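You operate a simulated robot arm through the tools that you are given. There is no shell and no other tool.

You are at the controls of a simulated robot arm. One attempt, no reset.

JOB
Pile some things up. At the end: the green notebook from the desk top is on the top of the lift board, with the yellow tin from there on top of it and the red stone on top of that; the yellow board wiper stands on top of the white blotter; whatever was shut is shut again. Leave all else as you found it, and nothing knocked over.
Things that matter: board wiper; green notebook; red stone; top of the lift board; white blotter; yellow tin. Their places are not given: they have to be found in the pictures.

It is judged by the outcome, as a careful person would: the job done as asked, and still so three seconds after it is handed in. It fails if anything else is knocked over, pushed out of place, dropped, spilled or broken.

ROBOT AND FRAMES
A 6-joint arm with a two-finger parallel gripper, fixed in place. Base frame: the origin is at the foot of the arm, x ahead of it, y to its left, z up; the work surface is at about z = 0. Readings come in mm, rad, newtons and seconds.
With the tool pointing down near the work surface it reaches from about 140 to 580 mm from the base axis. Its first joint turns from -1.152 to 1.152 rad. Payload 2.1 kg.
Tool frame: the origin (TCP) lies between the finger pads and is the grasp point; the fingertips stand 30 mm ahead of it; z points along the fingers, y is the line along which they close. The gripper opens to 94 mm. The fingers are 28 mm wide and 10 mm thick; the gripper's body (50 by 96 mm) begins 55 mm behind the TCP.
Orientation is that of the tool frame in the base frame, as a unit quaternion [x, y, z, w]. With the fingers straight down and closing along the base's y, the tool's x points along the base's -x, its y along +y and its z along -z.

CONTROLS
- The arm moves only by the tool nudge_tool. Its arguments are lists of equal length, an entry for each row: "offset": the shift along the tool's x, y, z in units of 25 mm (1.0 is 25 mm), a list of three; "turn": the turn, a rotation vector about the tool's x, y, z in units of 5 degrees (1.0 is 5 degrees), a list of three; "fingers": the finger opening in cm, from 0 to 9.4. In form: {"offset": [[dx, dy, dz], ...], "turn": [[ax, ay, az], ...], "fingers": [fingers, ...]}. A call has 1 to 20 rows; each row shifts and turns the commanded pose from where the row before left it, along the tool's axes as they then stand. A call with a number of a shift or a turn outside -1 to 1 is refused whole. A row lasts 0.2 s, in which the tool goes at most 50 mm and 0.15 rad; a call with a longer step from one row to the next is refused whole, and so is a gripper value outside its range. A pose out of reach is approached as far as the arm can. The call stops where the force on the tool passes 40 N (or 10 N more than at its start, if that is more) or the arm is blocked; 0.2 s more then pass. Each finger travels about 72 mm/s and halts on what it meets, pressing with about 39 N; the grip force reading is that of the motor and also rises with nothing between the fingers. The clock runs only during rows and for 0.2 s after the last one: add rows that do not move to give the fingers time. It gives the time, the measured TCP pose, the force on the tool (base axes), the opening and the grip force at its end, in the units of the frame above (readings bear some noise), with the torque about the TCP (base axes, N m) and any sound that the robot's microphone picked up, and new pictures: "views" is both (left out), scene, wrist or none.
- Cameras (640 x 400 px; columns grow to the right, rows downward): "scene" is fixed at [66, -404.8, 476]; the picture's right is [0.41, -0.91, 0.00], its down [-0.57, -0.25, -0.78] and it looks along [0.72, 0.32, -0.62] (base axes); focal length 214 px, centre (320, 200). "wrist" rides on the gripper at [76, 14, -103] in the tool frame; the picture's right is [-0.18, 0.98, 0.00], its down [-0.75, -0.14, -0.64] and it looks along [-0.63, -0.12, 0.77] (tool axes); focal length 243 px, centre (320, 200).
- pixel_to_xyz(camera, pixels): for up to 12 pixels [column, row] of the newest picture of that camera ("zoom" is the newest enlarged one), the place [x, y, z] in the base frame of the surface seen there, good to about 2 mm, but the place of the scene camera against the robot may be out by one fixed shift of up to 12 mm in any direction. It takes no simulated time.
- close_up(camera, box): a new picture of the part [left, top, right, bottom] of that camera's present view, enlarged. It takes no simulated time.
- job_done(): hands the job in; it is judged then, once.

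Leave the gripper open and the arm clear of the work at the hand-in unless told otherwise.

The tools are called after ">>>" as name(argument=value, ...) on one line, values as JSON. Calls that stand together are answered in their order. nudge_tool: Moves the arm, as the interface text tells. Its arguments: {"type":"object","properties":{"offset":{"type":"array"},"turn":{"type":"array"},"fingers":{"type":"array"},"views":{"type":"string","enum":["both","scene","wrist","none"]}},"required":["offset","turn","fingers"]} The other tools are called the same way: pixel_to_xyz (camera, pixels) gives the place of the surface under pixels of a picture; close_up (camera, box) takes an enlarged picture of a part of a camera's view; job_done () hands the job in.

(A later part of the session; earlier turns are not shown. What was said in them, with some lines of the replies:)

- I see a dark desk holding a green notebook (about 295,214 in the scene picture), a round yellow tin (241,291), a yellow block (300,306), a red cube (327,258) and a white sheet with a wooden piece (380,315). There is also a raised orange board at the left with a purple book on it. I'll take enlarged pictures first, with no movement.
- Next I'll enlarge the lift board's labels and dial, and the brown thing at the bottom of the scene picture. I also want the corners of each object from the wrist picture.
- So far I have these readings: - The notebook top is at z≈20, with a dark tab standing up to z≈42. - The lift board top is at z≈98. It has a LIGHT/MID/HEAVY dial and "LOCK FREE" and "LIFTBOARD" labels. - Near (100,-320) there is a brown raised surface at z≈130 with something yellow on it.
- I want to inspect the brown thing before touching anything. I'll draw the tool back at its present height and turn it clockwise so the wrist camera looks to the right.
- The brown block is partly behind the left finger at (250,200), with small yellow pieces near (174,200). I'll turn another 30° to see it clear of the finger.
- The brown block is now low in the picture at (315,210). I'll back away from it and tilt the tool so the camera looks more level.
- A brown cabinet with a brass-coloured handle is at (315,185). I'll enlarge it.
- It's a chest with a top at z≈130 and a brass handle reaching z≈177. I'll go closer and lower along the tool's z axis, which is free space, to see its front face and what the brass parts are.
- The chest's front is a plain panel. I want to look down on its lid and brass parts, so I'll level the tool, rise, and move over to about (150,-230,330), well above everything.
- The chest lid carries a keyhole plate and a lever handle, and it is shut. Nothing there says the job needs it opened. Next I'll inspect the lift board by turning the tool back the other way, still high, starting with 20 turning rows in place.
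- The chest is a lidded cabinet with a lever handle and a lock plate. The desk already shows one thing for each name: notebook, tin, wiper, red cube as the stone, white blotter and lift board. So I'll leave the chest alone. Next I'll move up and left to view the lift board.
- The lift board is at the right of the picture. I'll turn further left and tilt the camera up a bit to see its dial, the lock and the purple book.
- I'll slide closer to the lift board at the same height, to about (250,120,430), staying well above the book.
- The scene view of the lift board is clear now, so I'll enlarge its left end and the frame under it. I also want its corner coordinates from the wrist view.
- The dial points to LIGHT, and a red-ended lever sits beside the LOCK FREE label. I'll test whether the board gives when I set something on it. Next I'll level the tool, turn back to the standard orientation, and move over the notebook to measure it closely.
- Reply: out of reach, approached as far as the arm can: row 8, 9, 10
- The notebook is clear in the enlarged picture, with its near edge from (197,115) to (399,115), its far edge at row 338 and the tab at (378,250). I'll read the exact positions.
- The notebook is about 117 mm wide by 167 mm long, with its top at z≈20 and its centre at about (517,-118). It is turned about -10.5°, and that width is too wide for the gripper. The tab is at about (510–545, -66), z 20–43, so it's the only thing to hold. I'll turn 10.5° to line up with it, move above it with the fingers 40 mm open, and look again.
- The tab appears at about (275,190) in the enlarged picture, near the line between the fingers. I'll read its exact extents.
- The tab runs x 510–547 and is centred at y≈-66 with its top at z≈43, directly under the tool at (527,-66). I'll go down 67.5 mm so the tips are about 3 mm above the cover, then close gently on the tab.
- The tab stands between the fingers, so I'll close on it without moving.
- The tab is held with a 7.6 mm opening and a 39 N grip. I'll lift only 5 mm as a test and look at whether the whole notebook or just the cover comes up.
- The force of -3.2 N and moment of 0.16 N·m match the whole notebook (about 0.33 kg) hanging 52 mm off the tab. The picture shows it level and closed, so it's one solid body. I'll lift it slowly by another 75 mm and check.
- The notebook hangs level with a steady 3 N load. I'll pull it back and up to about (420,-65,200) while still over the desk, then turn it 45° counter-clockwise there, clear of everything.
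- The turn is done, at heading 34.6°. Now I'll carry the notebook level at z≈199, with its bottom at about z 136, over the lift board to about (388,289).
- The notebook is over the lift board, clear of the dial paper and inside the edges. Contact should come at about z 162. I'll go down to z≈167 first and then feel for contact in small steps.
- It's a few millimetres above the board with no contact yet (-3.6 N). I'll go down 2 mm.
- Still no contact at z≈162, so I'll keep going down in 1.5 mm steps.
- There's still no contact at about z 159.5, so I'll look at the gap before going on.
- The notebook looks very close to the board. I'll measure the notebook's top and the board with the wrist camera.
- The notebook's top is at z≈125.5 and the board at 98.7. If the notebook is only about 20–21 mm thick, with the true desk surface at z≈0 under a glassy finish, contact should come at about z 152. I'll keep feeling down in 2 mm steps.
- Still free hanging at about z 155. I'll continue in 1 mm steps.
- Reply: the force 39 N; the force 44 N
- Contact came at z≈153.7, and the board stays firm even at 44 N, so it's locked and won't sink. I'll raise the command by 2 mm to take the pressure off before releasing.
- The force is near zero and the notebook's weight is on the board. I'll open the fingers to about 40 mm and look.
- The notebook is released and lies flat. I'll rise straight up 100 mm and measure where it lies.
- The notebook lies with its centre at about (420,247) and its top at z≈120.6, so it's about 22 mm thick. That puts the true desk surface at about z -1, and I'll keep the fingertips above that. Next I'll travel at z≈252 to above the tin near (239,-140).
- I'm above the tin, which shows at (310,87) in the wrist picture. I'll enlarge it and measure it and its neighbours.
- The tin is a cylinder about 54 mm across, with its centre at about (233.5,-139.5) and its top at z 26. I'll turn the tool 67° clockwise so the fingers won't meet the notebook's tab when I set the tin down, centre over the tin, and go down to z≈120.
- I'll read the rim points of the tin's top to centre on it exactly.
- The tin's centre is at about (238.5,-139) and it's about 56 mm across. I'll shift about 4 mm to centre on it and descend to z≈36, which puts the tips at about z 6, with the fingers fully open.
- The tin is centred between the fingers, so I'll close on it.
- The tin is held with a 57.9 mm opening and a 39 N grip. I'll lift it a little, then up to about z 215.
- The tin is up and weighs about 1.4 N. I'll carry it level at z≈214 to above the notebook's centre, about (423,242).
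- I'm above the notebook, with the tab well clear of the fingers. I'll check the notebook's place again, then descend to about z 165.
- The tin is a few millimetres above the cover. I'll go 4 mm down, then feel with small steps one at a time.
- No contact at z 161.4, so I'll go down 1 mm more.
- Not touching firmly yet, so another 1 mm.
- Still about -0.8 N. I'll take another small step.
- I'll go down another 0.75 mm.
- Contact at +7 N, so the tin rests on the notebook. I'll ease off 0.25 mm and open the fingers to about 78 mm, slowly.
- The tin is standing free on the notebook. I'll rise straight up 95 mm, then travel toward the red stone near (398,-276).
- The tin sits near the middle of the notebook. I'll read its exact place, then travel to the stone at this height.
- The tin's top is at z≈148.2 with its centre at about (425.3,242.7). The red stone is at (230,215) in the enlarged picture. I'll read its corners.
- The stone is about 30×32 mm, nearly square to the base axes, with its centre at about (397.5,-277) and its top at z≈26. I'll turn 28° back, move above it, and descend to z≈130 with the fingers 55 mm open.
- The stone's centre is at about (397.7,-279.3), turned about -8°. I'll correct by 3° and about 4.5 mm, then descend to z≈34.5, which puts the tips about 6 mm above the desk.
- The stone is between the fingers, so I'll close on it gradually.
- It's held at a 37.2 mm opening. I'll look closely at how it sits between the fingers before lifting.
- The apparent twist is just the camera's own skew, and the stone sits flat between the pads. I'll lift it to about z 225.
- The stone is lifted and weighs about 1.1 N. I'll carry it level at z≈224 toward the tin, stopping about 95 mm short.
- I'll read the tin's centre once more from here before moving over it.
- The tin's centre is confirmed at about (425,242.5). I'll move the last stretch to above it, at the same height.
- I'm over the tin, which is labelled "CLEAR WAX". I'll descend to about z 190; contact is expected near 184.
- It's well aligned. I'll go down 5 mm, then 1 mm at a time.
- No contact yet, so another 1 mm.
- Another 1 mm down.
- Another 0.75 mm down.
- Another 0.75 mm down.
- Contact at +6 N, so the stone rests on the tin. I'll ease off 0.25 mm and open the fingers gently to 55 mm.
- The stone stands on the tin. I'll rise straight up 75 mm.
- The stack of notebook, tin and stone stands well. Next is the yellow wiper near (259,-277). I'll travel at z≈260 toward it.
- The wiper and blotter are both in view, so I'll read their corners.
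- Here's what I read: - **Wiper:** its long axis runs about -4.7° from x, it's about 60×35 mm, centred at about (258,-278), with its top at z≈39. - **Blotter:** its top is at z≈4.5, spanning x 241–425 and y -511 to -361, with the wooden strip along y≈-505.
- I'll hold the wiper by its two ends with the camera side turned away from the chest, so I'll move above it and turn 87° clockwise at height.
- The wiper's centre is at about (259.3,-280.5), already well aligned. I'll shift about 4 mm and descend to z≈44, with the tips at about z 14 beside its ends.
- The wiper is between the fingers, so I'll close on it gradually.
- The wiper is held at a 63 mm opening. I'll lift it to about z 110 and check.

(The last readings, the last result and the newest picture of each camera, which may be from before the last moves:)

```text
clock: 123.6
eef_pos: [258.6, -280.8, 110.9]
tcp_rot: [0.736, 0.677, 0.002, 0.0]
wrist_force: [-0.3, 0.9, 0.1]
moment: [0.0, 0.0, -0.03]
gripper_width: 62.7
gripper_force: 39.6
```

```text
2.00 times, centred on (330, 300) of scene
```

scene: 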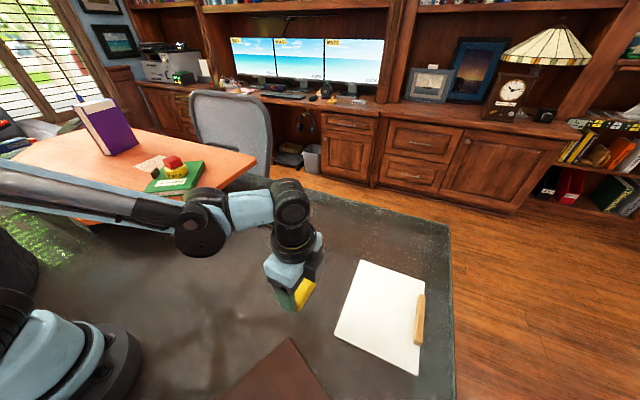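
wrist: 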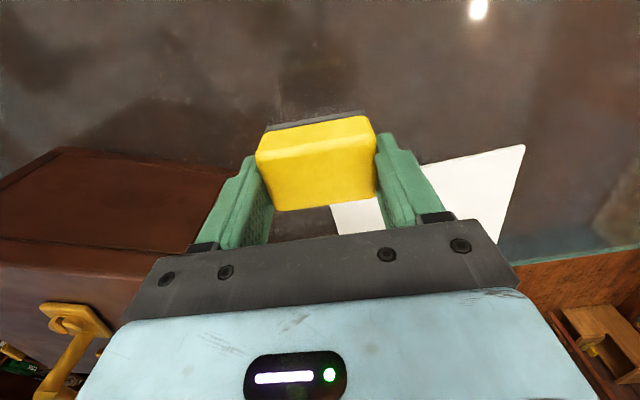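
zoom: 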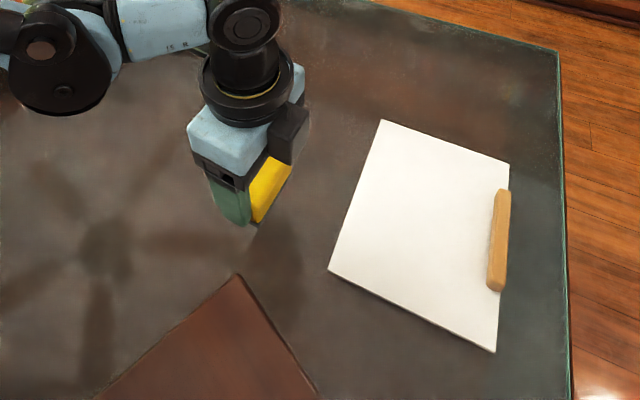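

The wiper is lifted, felt and all. I'll carry it level to above the blotter's open area, about (318,-425).

>>> nudge_tool(offset=[[-0.4, 0.2, 0], [-0.7, 0.34, 0], [-0.7, 0.34, 0], [-0.7, 0.34, 0], [-0.7, 0.34, 0], [-0.7, 0.34, 0], [-0.7, 0.34, 0], [-0.7, 0.34, 0], [-0.27, 0.25, 0], [0, 0, 0]], turn=[[0, 0, 0], [0, 0, 0], [0, 0, 0], [0, 0, 0], [0, 0, 0], [0, 0, 0], [0, 0, 0], [0, 0, 0], [0, 0, 0], [0, 0, 0]], fingers=[5.2, 5.2, 5.2, 5.2, 5.2, 5.2, 5.2, 5.2, 5.2, 5.2])

>>> close_up(camera="scene", box=[280, 220, 460, 400])

```text
clock: 125.8
eef_pos: [320.6, -424.8, 110.9]
tcp_rot: [0.736, 0.677, 0.001, 0.0]
wrist_force: [-0.1, -0.2, -0.2]
moment: [0.0, 0.0, 0.01]
gripper_width: 62.8
gripper_force: 39.2
```

scene: 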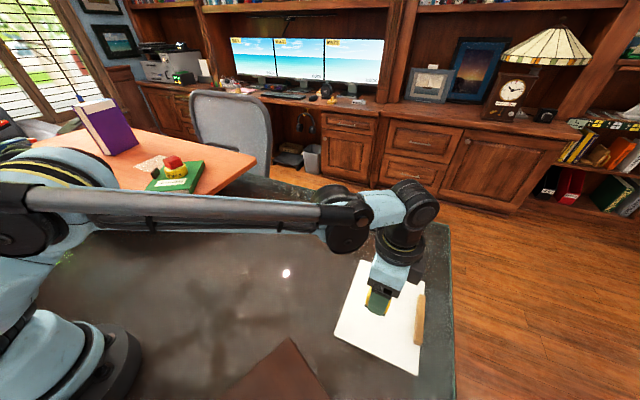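
wrist: 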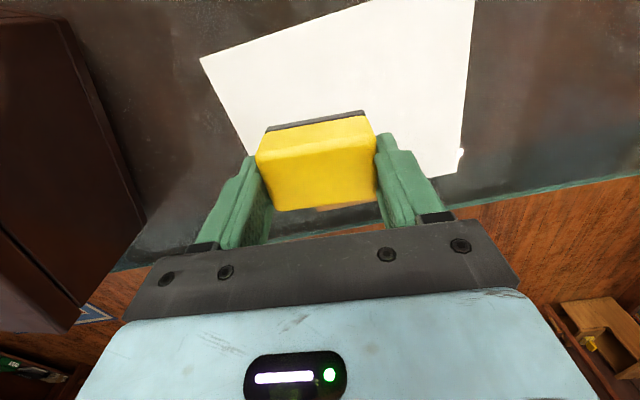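

```text
2.22 times, centred on (370, 310) of scene
```

zoom: 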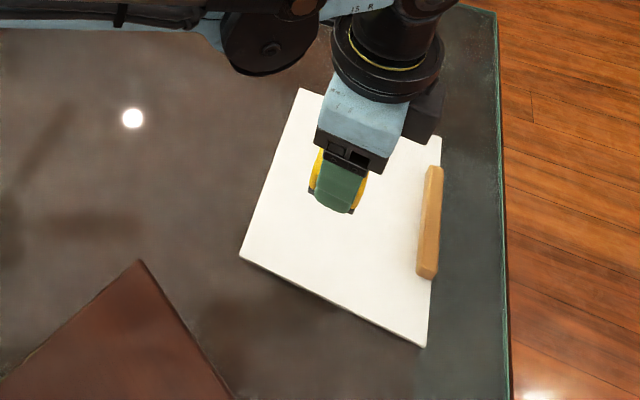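

The wiper is over the white area, clear of the wooden strip. I'll descend to about z 58; contact is expected near 51.

>>> nudge_tool(offset=[[0, 0, 0.4], [0, 0, 0.7], [0, 0, 0.6], [0, 0, 0.4], [0, 0, 0]], turn=[[0, 0, 0], [0, 0, 0], [0, 0, 0], [0, 0, 0], [0, 0, 0]], fingers=[5.2, 5.2, 5.2, 5.2, 5.2])

>>> close_up(camera="scene", box=[310, 240, 440, 380])

```text
clock: 127.0
eef_pos: [319.3, -425.2, 57.7]
tcp_rot: [0.736, 0.677, 0.001, 0.0]
wrist_force: [0.0, 0.8, -0.1]
moment: [0.01, 0.01, 0.04]
gripper_width: 62.6
gripper_force: 38.6
```

scene: 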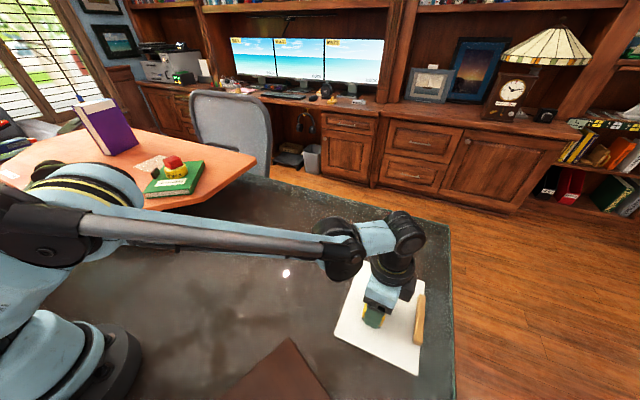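
wrist: 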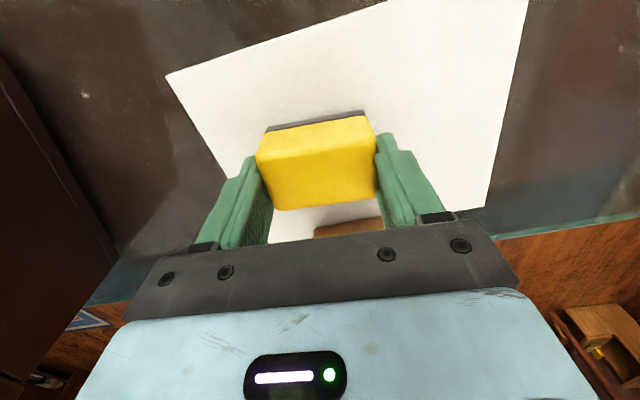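

```text
2.86 times, centred on (375, 310) of scene
```

zoom: 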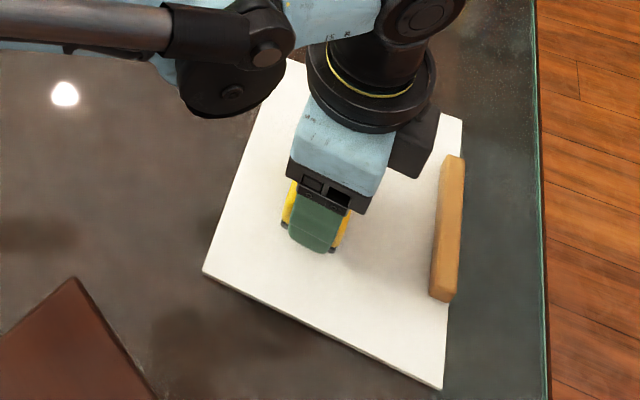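

I'll go down 4 mm more, then feel for contact.

>>> nudge_tool(offset=[[0, 0, 0.16], [0, 0, 0]], turn=[[0, 0, 0], [0, 0, 0]], fingers=[5.2, 5.2], views="none")

```text
clock: 127.6
eef_pos: [320.3, -424.6, 55.0]
tcp_rot: [0.735, 0.678, 0.001, 0.0]
wrist_force: [-0.2, 1.2, 0.2]
moment: [0.01, -0.03, -0.01]
gripper_width: 62.8
gripper_force: 39.2
```

No contact yet, so 1 mm more.

>>> nudge_tool(offset=[[0, 0, 0.04], [0, 0, 0]], turn=[[0, 0, 0], [0, 0, 0]], fingers=[5.2, 5.2], views="none")

```text
clock: 128.2
eef_pos: [318.7, -425.4, 52.0]
tcp_rot: [0.735, 0.678, 0.001, 0.0]
wrist_force: [0.3, 0.3, 0.0]
moment: [0.01, -0.03, -0.01]
gripper_width: 62.8
gripper_force: 39.1
```

Still free, so another 1 mm.

>>> nudge_tool(offset=[[0, 0, 0.04], [0, 0, 0]], turn=[[0, 0, 0], [0, 0, 0]], fingers=[5.2, 5.2], views="none")

```text
clock: 128.8
eef_pos: [318.5, -425.9, 52.2]
tcp_rot: [0.735, 0.678, 0.001, 0.0]
wrist_force: [-0.4, 0.4, -1.4]
moment: [-0.01, 0.02, 0.01]
gripper_width: 62.7
gripper_force: 38.7
```

Another 0.75 mm down.

>>> nudge_tool(offset=[[0, 0, 0.03], [0, 0, 0]], turn=[[0, 0, 0], [0, 0, 0]], fingers=[5.2, 5.2], views="none")

```text
clock: 129.4
eef_pos: [319.1, -424.5, 51.0]
tcp_rot: [0.735, 0.678, 0.001, 0.0]
wrist_force: [0.7, -0.6, 4.4]
moment: [0.03, 0.1, 0.0]
gripper_width: 62.7
gripper_force: 38.7
```

Contact at +4.4 N, so the wiper rests on the blotter. I'll open the fingers slowly to 82 mm.

>>> nudge_tool(offset=[[0, 0, 0], [0, 0, 0], [0, 0, 0], [0, 0, 0], [0, 0, 0]], turn=[[0, 0, 0], [0, 0, 0], [0, 0, 0], [0, 0, 0], [0, 0, 0]], fingers=[6.6, 7.2, 7.8, 8.2, 8.2], views="wrist")

>>> close_up(camera="wrist", box=[200, 60, 440, 240])

```text
clock: 130.6
eef_pos: [318.1, -424.5, 51.1]
tcp_rot: [0.736, 0.677, 0.001, 0.0]
wrist_force: [0.9, -0.2, 0.2]
moment: [0.04, 0.01, 0.0]
gripper_width: 81.9
gripper_force: 0.0
```

wrist: 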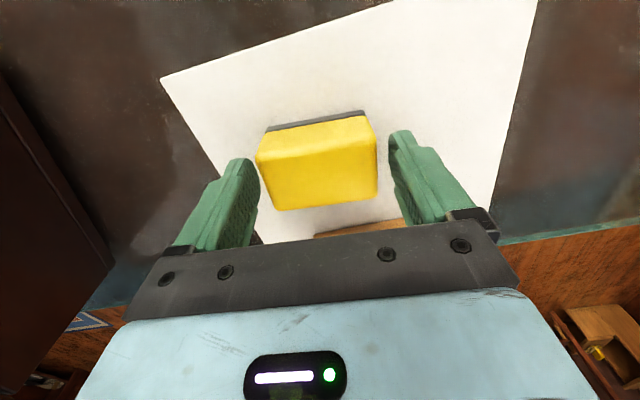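

```text
2.22 times, centred on (320, 150) of wrist
```

zoom: 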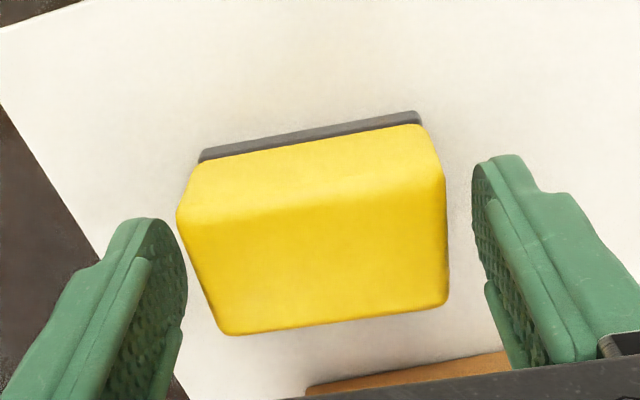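

The wiper stands free on the blotter. I'll rise straight up about 125 mm.

>>> nudge_tool(offset=[[0, 0, -0.4], [0, 0, -0.8], [0, 0, -1], [0, 0, -1], [0, 0, -1], [0, 0, -0.8], [0, 0, 0]], turn=[[0, 0, 0], [0, 0, 0], [0, 0, 0], [0, 0, 0], [0, 0, 0], [0, 0, 0], [0, 0, 0]], fingers=[8.2, 8.2, 8.2, 8.2, 8.2, 8.2, 8.2], views="wrist")

>>> close_up(camera="wrist", box=[160, 0, 540, 230])

```text
clock: 132.2
eef_pos: [318.2, -425.3, 177.0]
tcp_rot: [0.736, 0.678, 0.001, 0.0]
wrist_force: [-0.2, -0.5, -0.8]
moment: [0.01, 0.02, 0.01]
gripper_width: 82.0
gripper_force: 0.0
```

wrist: 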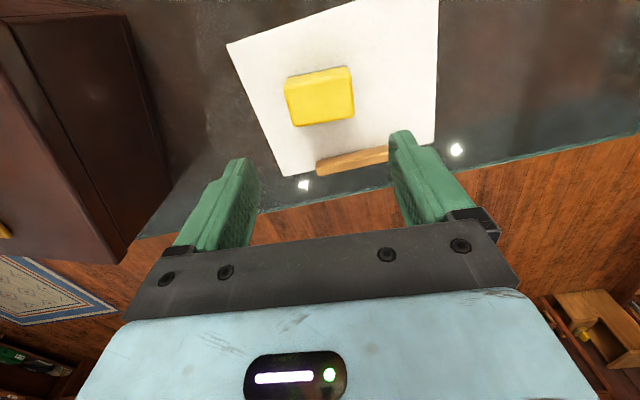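

```text
1.68 times, centred on (350, 115) of wrist
```

zoom: 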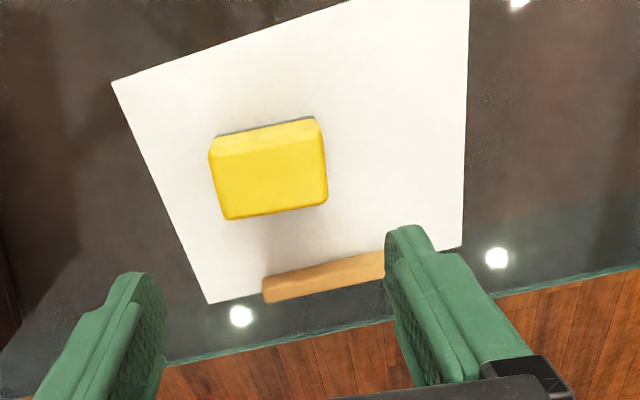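

The wiper stands squarely on the blotter and the wooden strip is untouched. I'll draw the arm back and up to the middle, near where it started.

>>> nudge_tool(offset=[[0.5, 0, -0.5], [1, 0, -0.5], [1, 0, -0.5], [1, 0, -0.5], [1, 0, -0.5], [1, 0, -0.5], [1, 0, -0.5], [1, 0, -0.5], [1, 0, -0.5], [1, 0, -0.5], [1, 0, -0.5], [1, 0, -0.5], [1, 0, -0.5], [1, 0, -0.5], [1, 0, 0], [0.5, 0, 0], [0, 0, 0]], turn=[[0, 0, 0], [0, 0, 0], [0, 0, 0], [0, 0, 0], [0, 0, 0], [0, 0, 0], [0, 0, 0], [0, 0, 0], [0, 0, 0], [0, 0, 0], [0, 0, 0], [0, 0, 0], [0, 0, 0], [0, 0, 0], [0, 0, 0], [0, 0, 0], [0, 0, 0]], fingers=[8.2, 8.2, 8.2, 8.2, 8.2, 8.2, 8.2, 8.2, 8.2, 8.2, 8.5, 9, 9.4, 9.4, 9.4, 9.4, 9.4])

>>> close_up(camera="scene", box=[280, 220, 460, 400])

>>> close_up(camera="scene", box=[0, 80, 270, 250])

```text
clock: 135.8
eef_pos: [348.6, -51.0, 351.9]
tcp_rot: [0.737, 0.676, 0.001, 0.0]
wrist_force: [-0.5, 0.0, 1.0]
moment: [-0.01, 0.0, 0.02]
gripper_width: 94.1
gripper_force: 0.1
```

scene: 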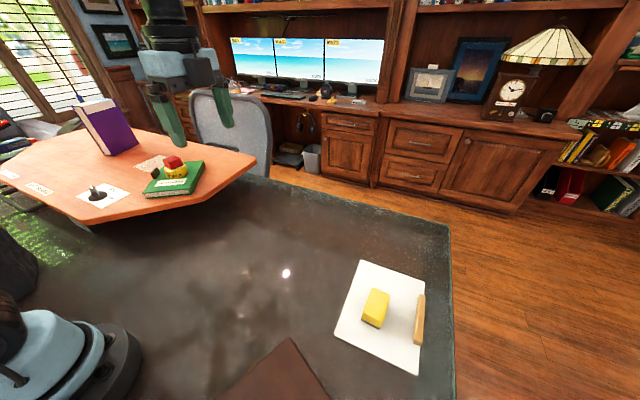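
wrist: 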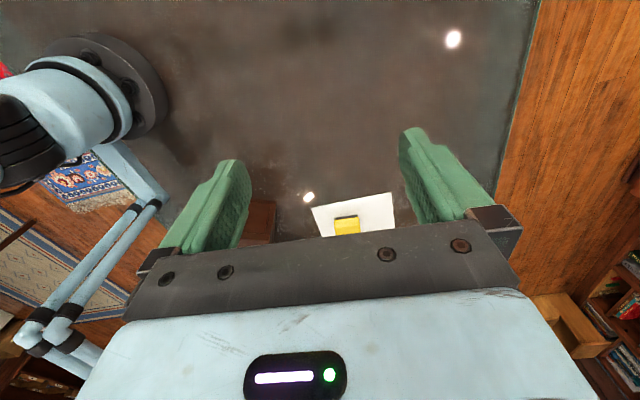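

```text
2.22 times, centred on (370, 310) of scene
```

zoom: 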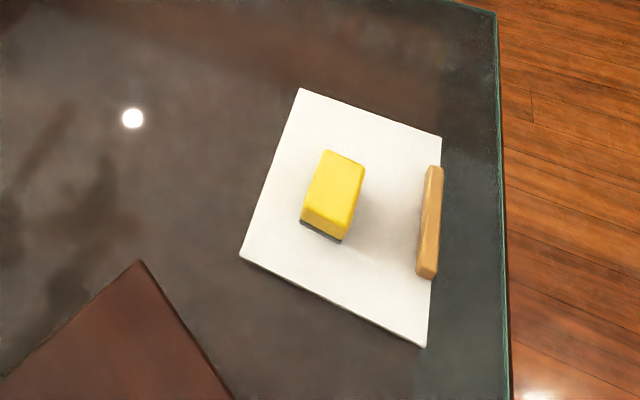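

```text
2.35 times, centred on (135, 165) of scene
```

zoom: 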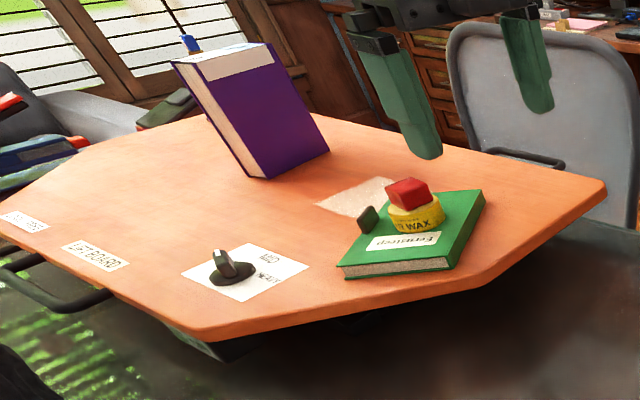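

Everything looks right. As a last check I'll see whether the board still has its starting height (z≈98 in the scene readings) and read the stack's levels.

>>> pixel_to_xyz(camera="scene", pixels=[[45, 188], [60, 170], [225, 165], [110, 190], [190, 180], [173, 158], [186, 166], [375, 298], [350, 320], [419, 320], [95, 128], [280, 370]])

>>> close_up(camera="scene", box=[130, 140, 220, 205])

```text
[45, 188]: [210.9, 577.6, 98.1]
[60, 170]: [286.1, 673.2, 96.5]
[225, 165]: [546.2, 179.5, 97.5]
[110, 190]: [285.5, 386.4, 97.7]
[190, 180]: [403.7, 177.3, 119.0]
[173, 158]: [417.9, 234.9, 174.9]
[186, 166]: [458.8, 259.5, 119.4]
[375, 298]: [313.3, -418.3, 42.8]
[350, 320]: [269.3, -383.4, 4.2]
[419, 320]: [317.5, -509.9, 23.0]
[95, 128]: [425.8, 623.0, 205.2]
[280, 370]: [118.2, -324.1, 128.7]
```

```text
6.15 times, centred on (175, 172) of scene
```

zoom: 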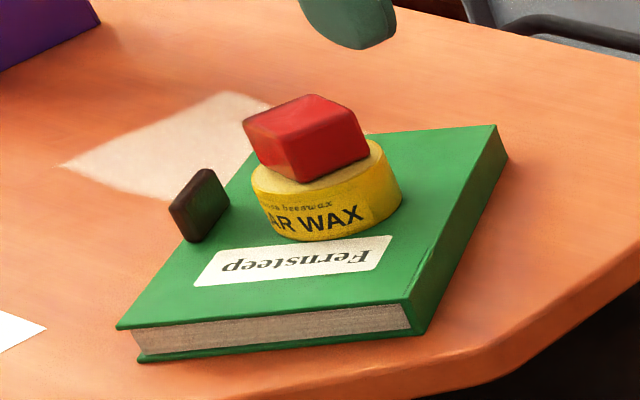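

The checks all agree:
- **Lift board:** still at z≈98, with the purple book and dial where they were.
- **Stack:** stable, with the notebook top at about 119–120, the tin on it, and the stone's top at about 175.
- **Wiper:** stands on the blotter, and the wooden strip and the chest are unchanged.
- **Nothing opened:** I opened nothing, so everything that was shut is still shut.
- **Arm:** clear of the work, with the gripper open.

I'm handing the job in.

>>> job_done()

```text
The job is handed in.
```

The job is done and handed in. No result came back with the hand-in.

- **Stack on the lift board:** the green notebook lies flat on the board's top, with the yellow tin near its middle and the red stone on the tin. I took the red cube on the desk to be the red stone, since it was the only thing that fitted.
- **Wiper:** the yellow board wiper stands felt side down on the white blotter, clear of the wooden strip.
- **Lift board:** I pressed the notebook down harder than I meant to, about 44 N. The board didn't give, and its height reads the same as at the start.
- **Everything else:** I opened nothing and left the chest alone. The purple book, dial, chest and wooden strip are where they were, and nothing was knocked over.

The gripper is open and the arm is back near its starting place, clear of the work.
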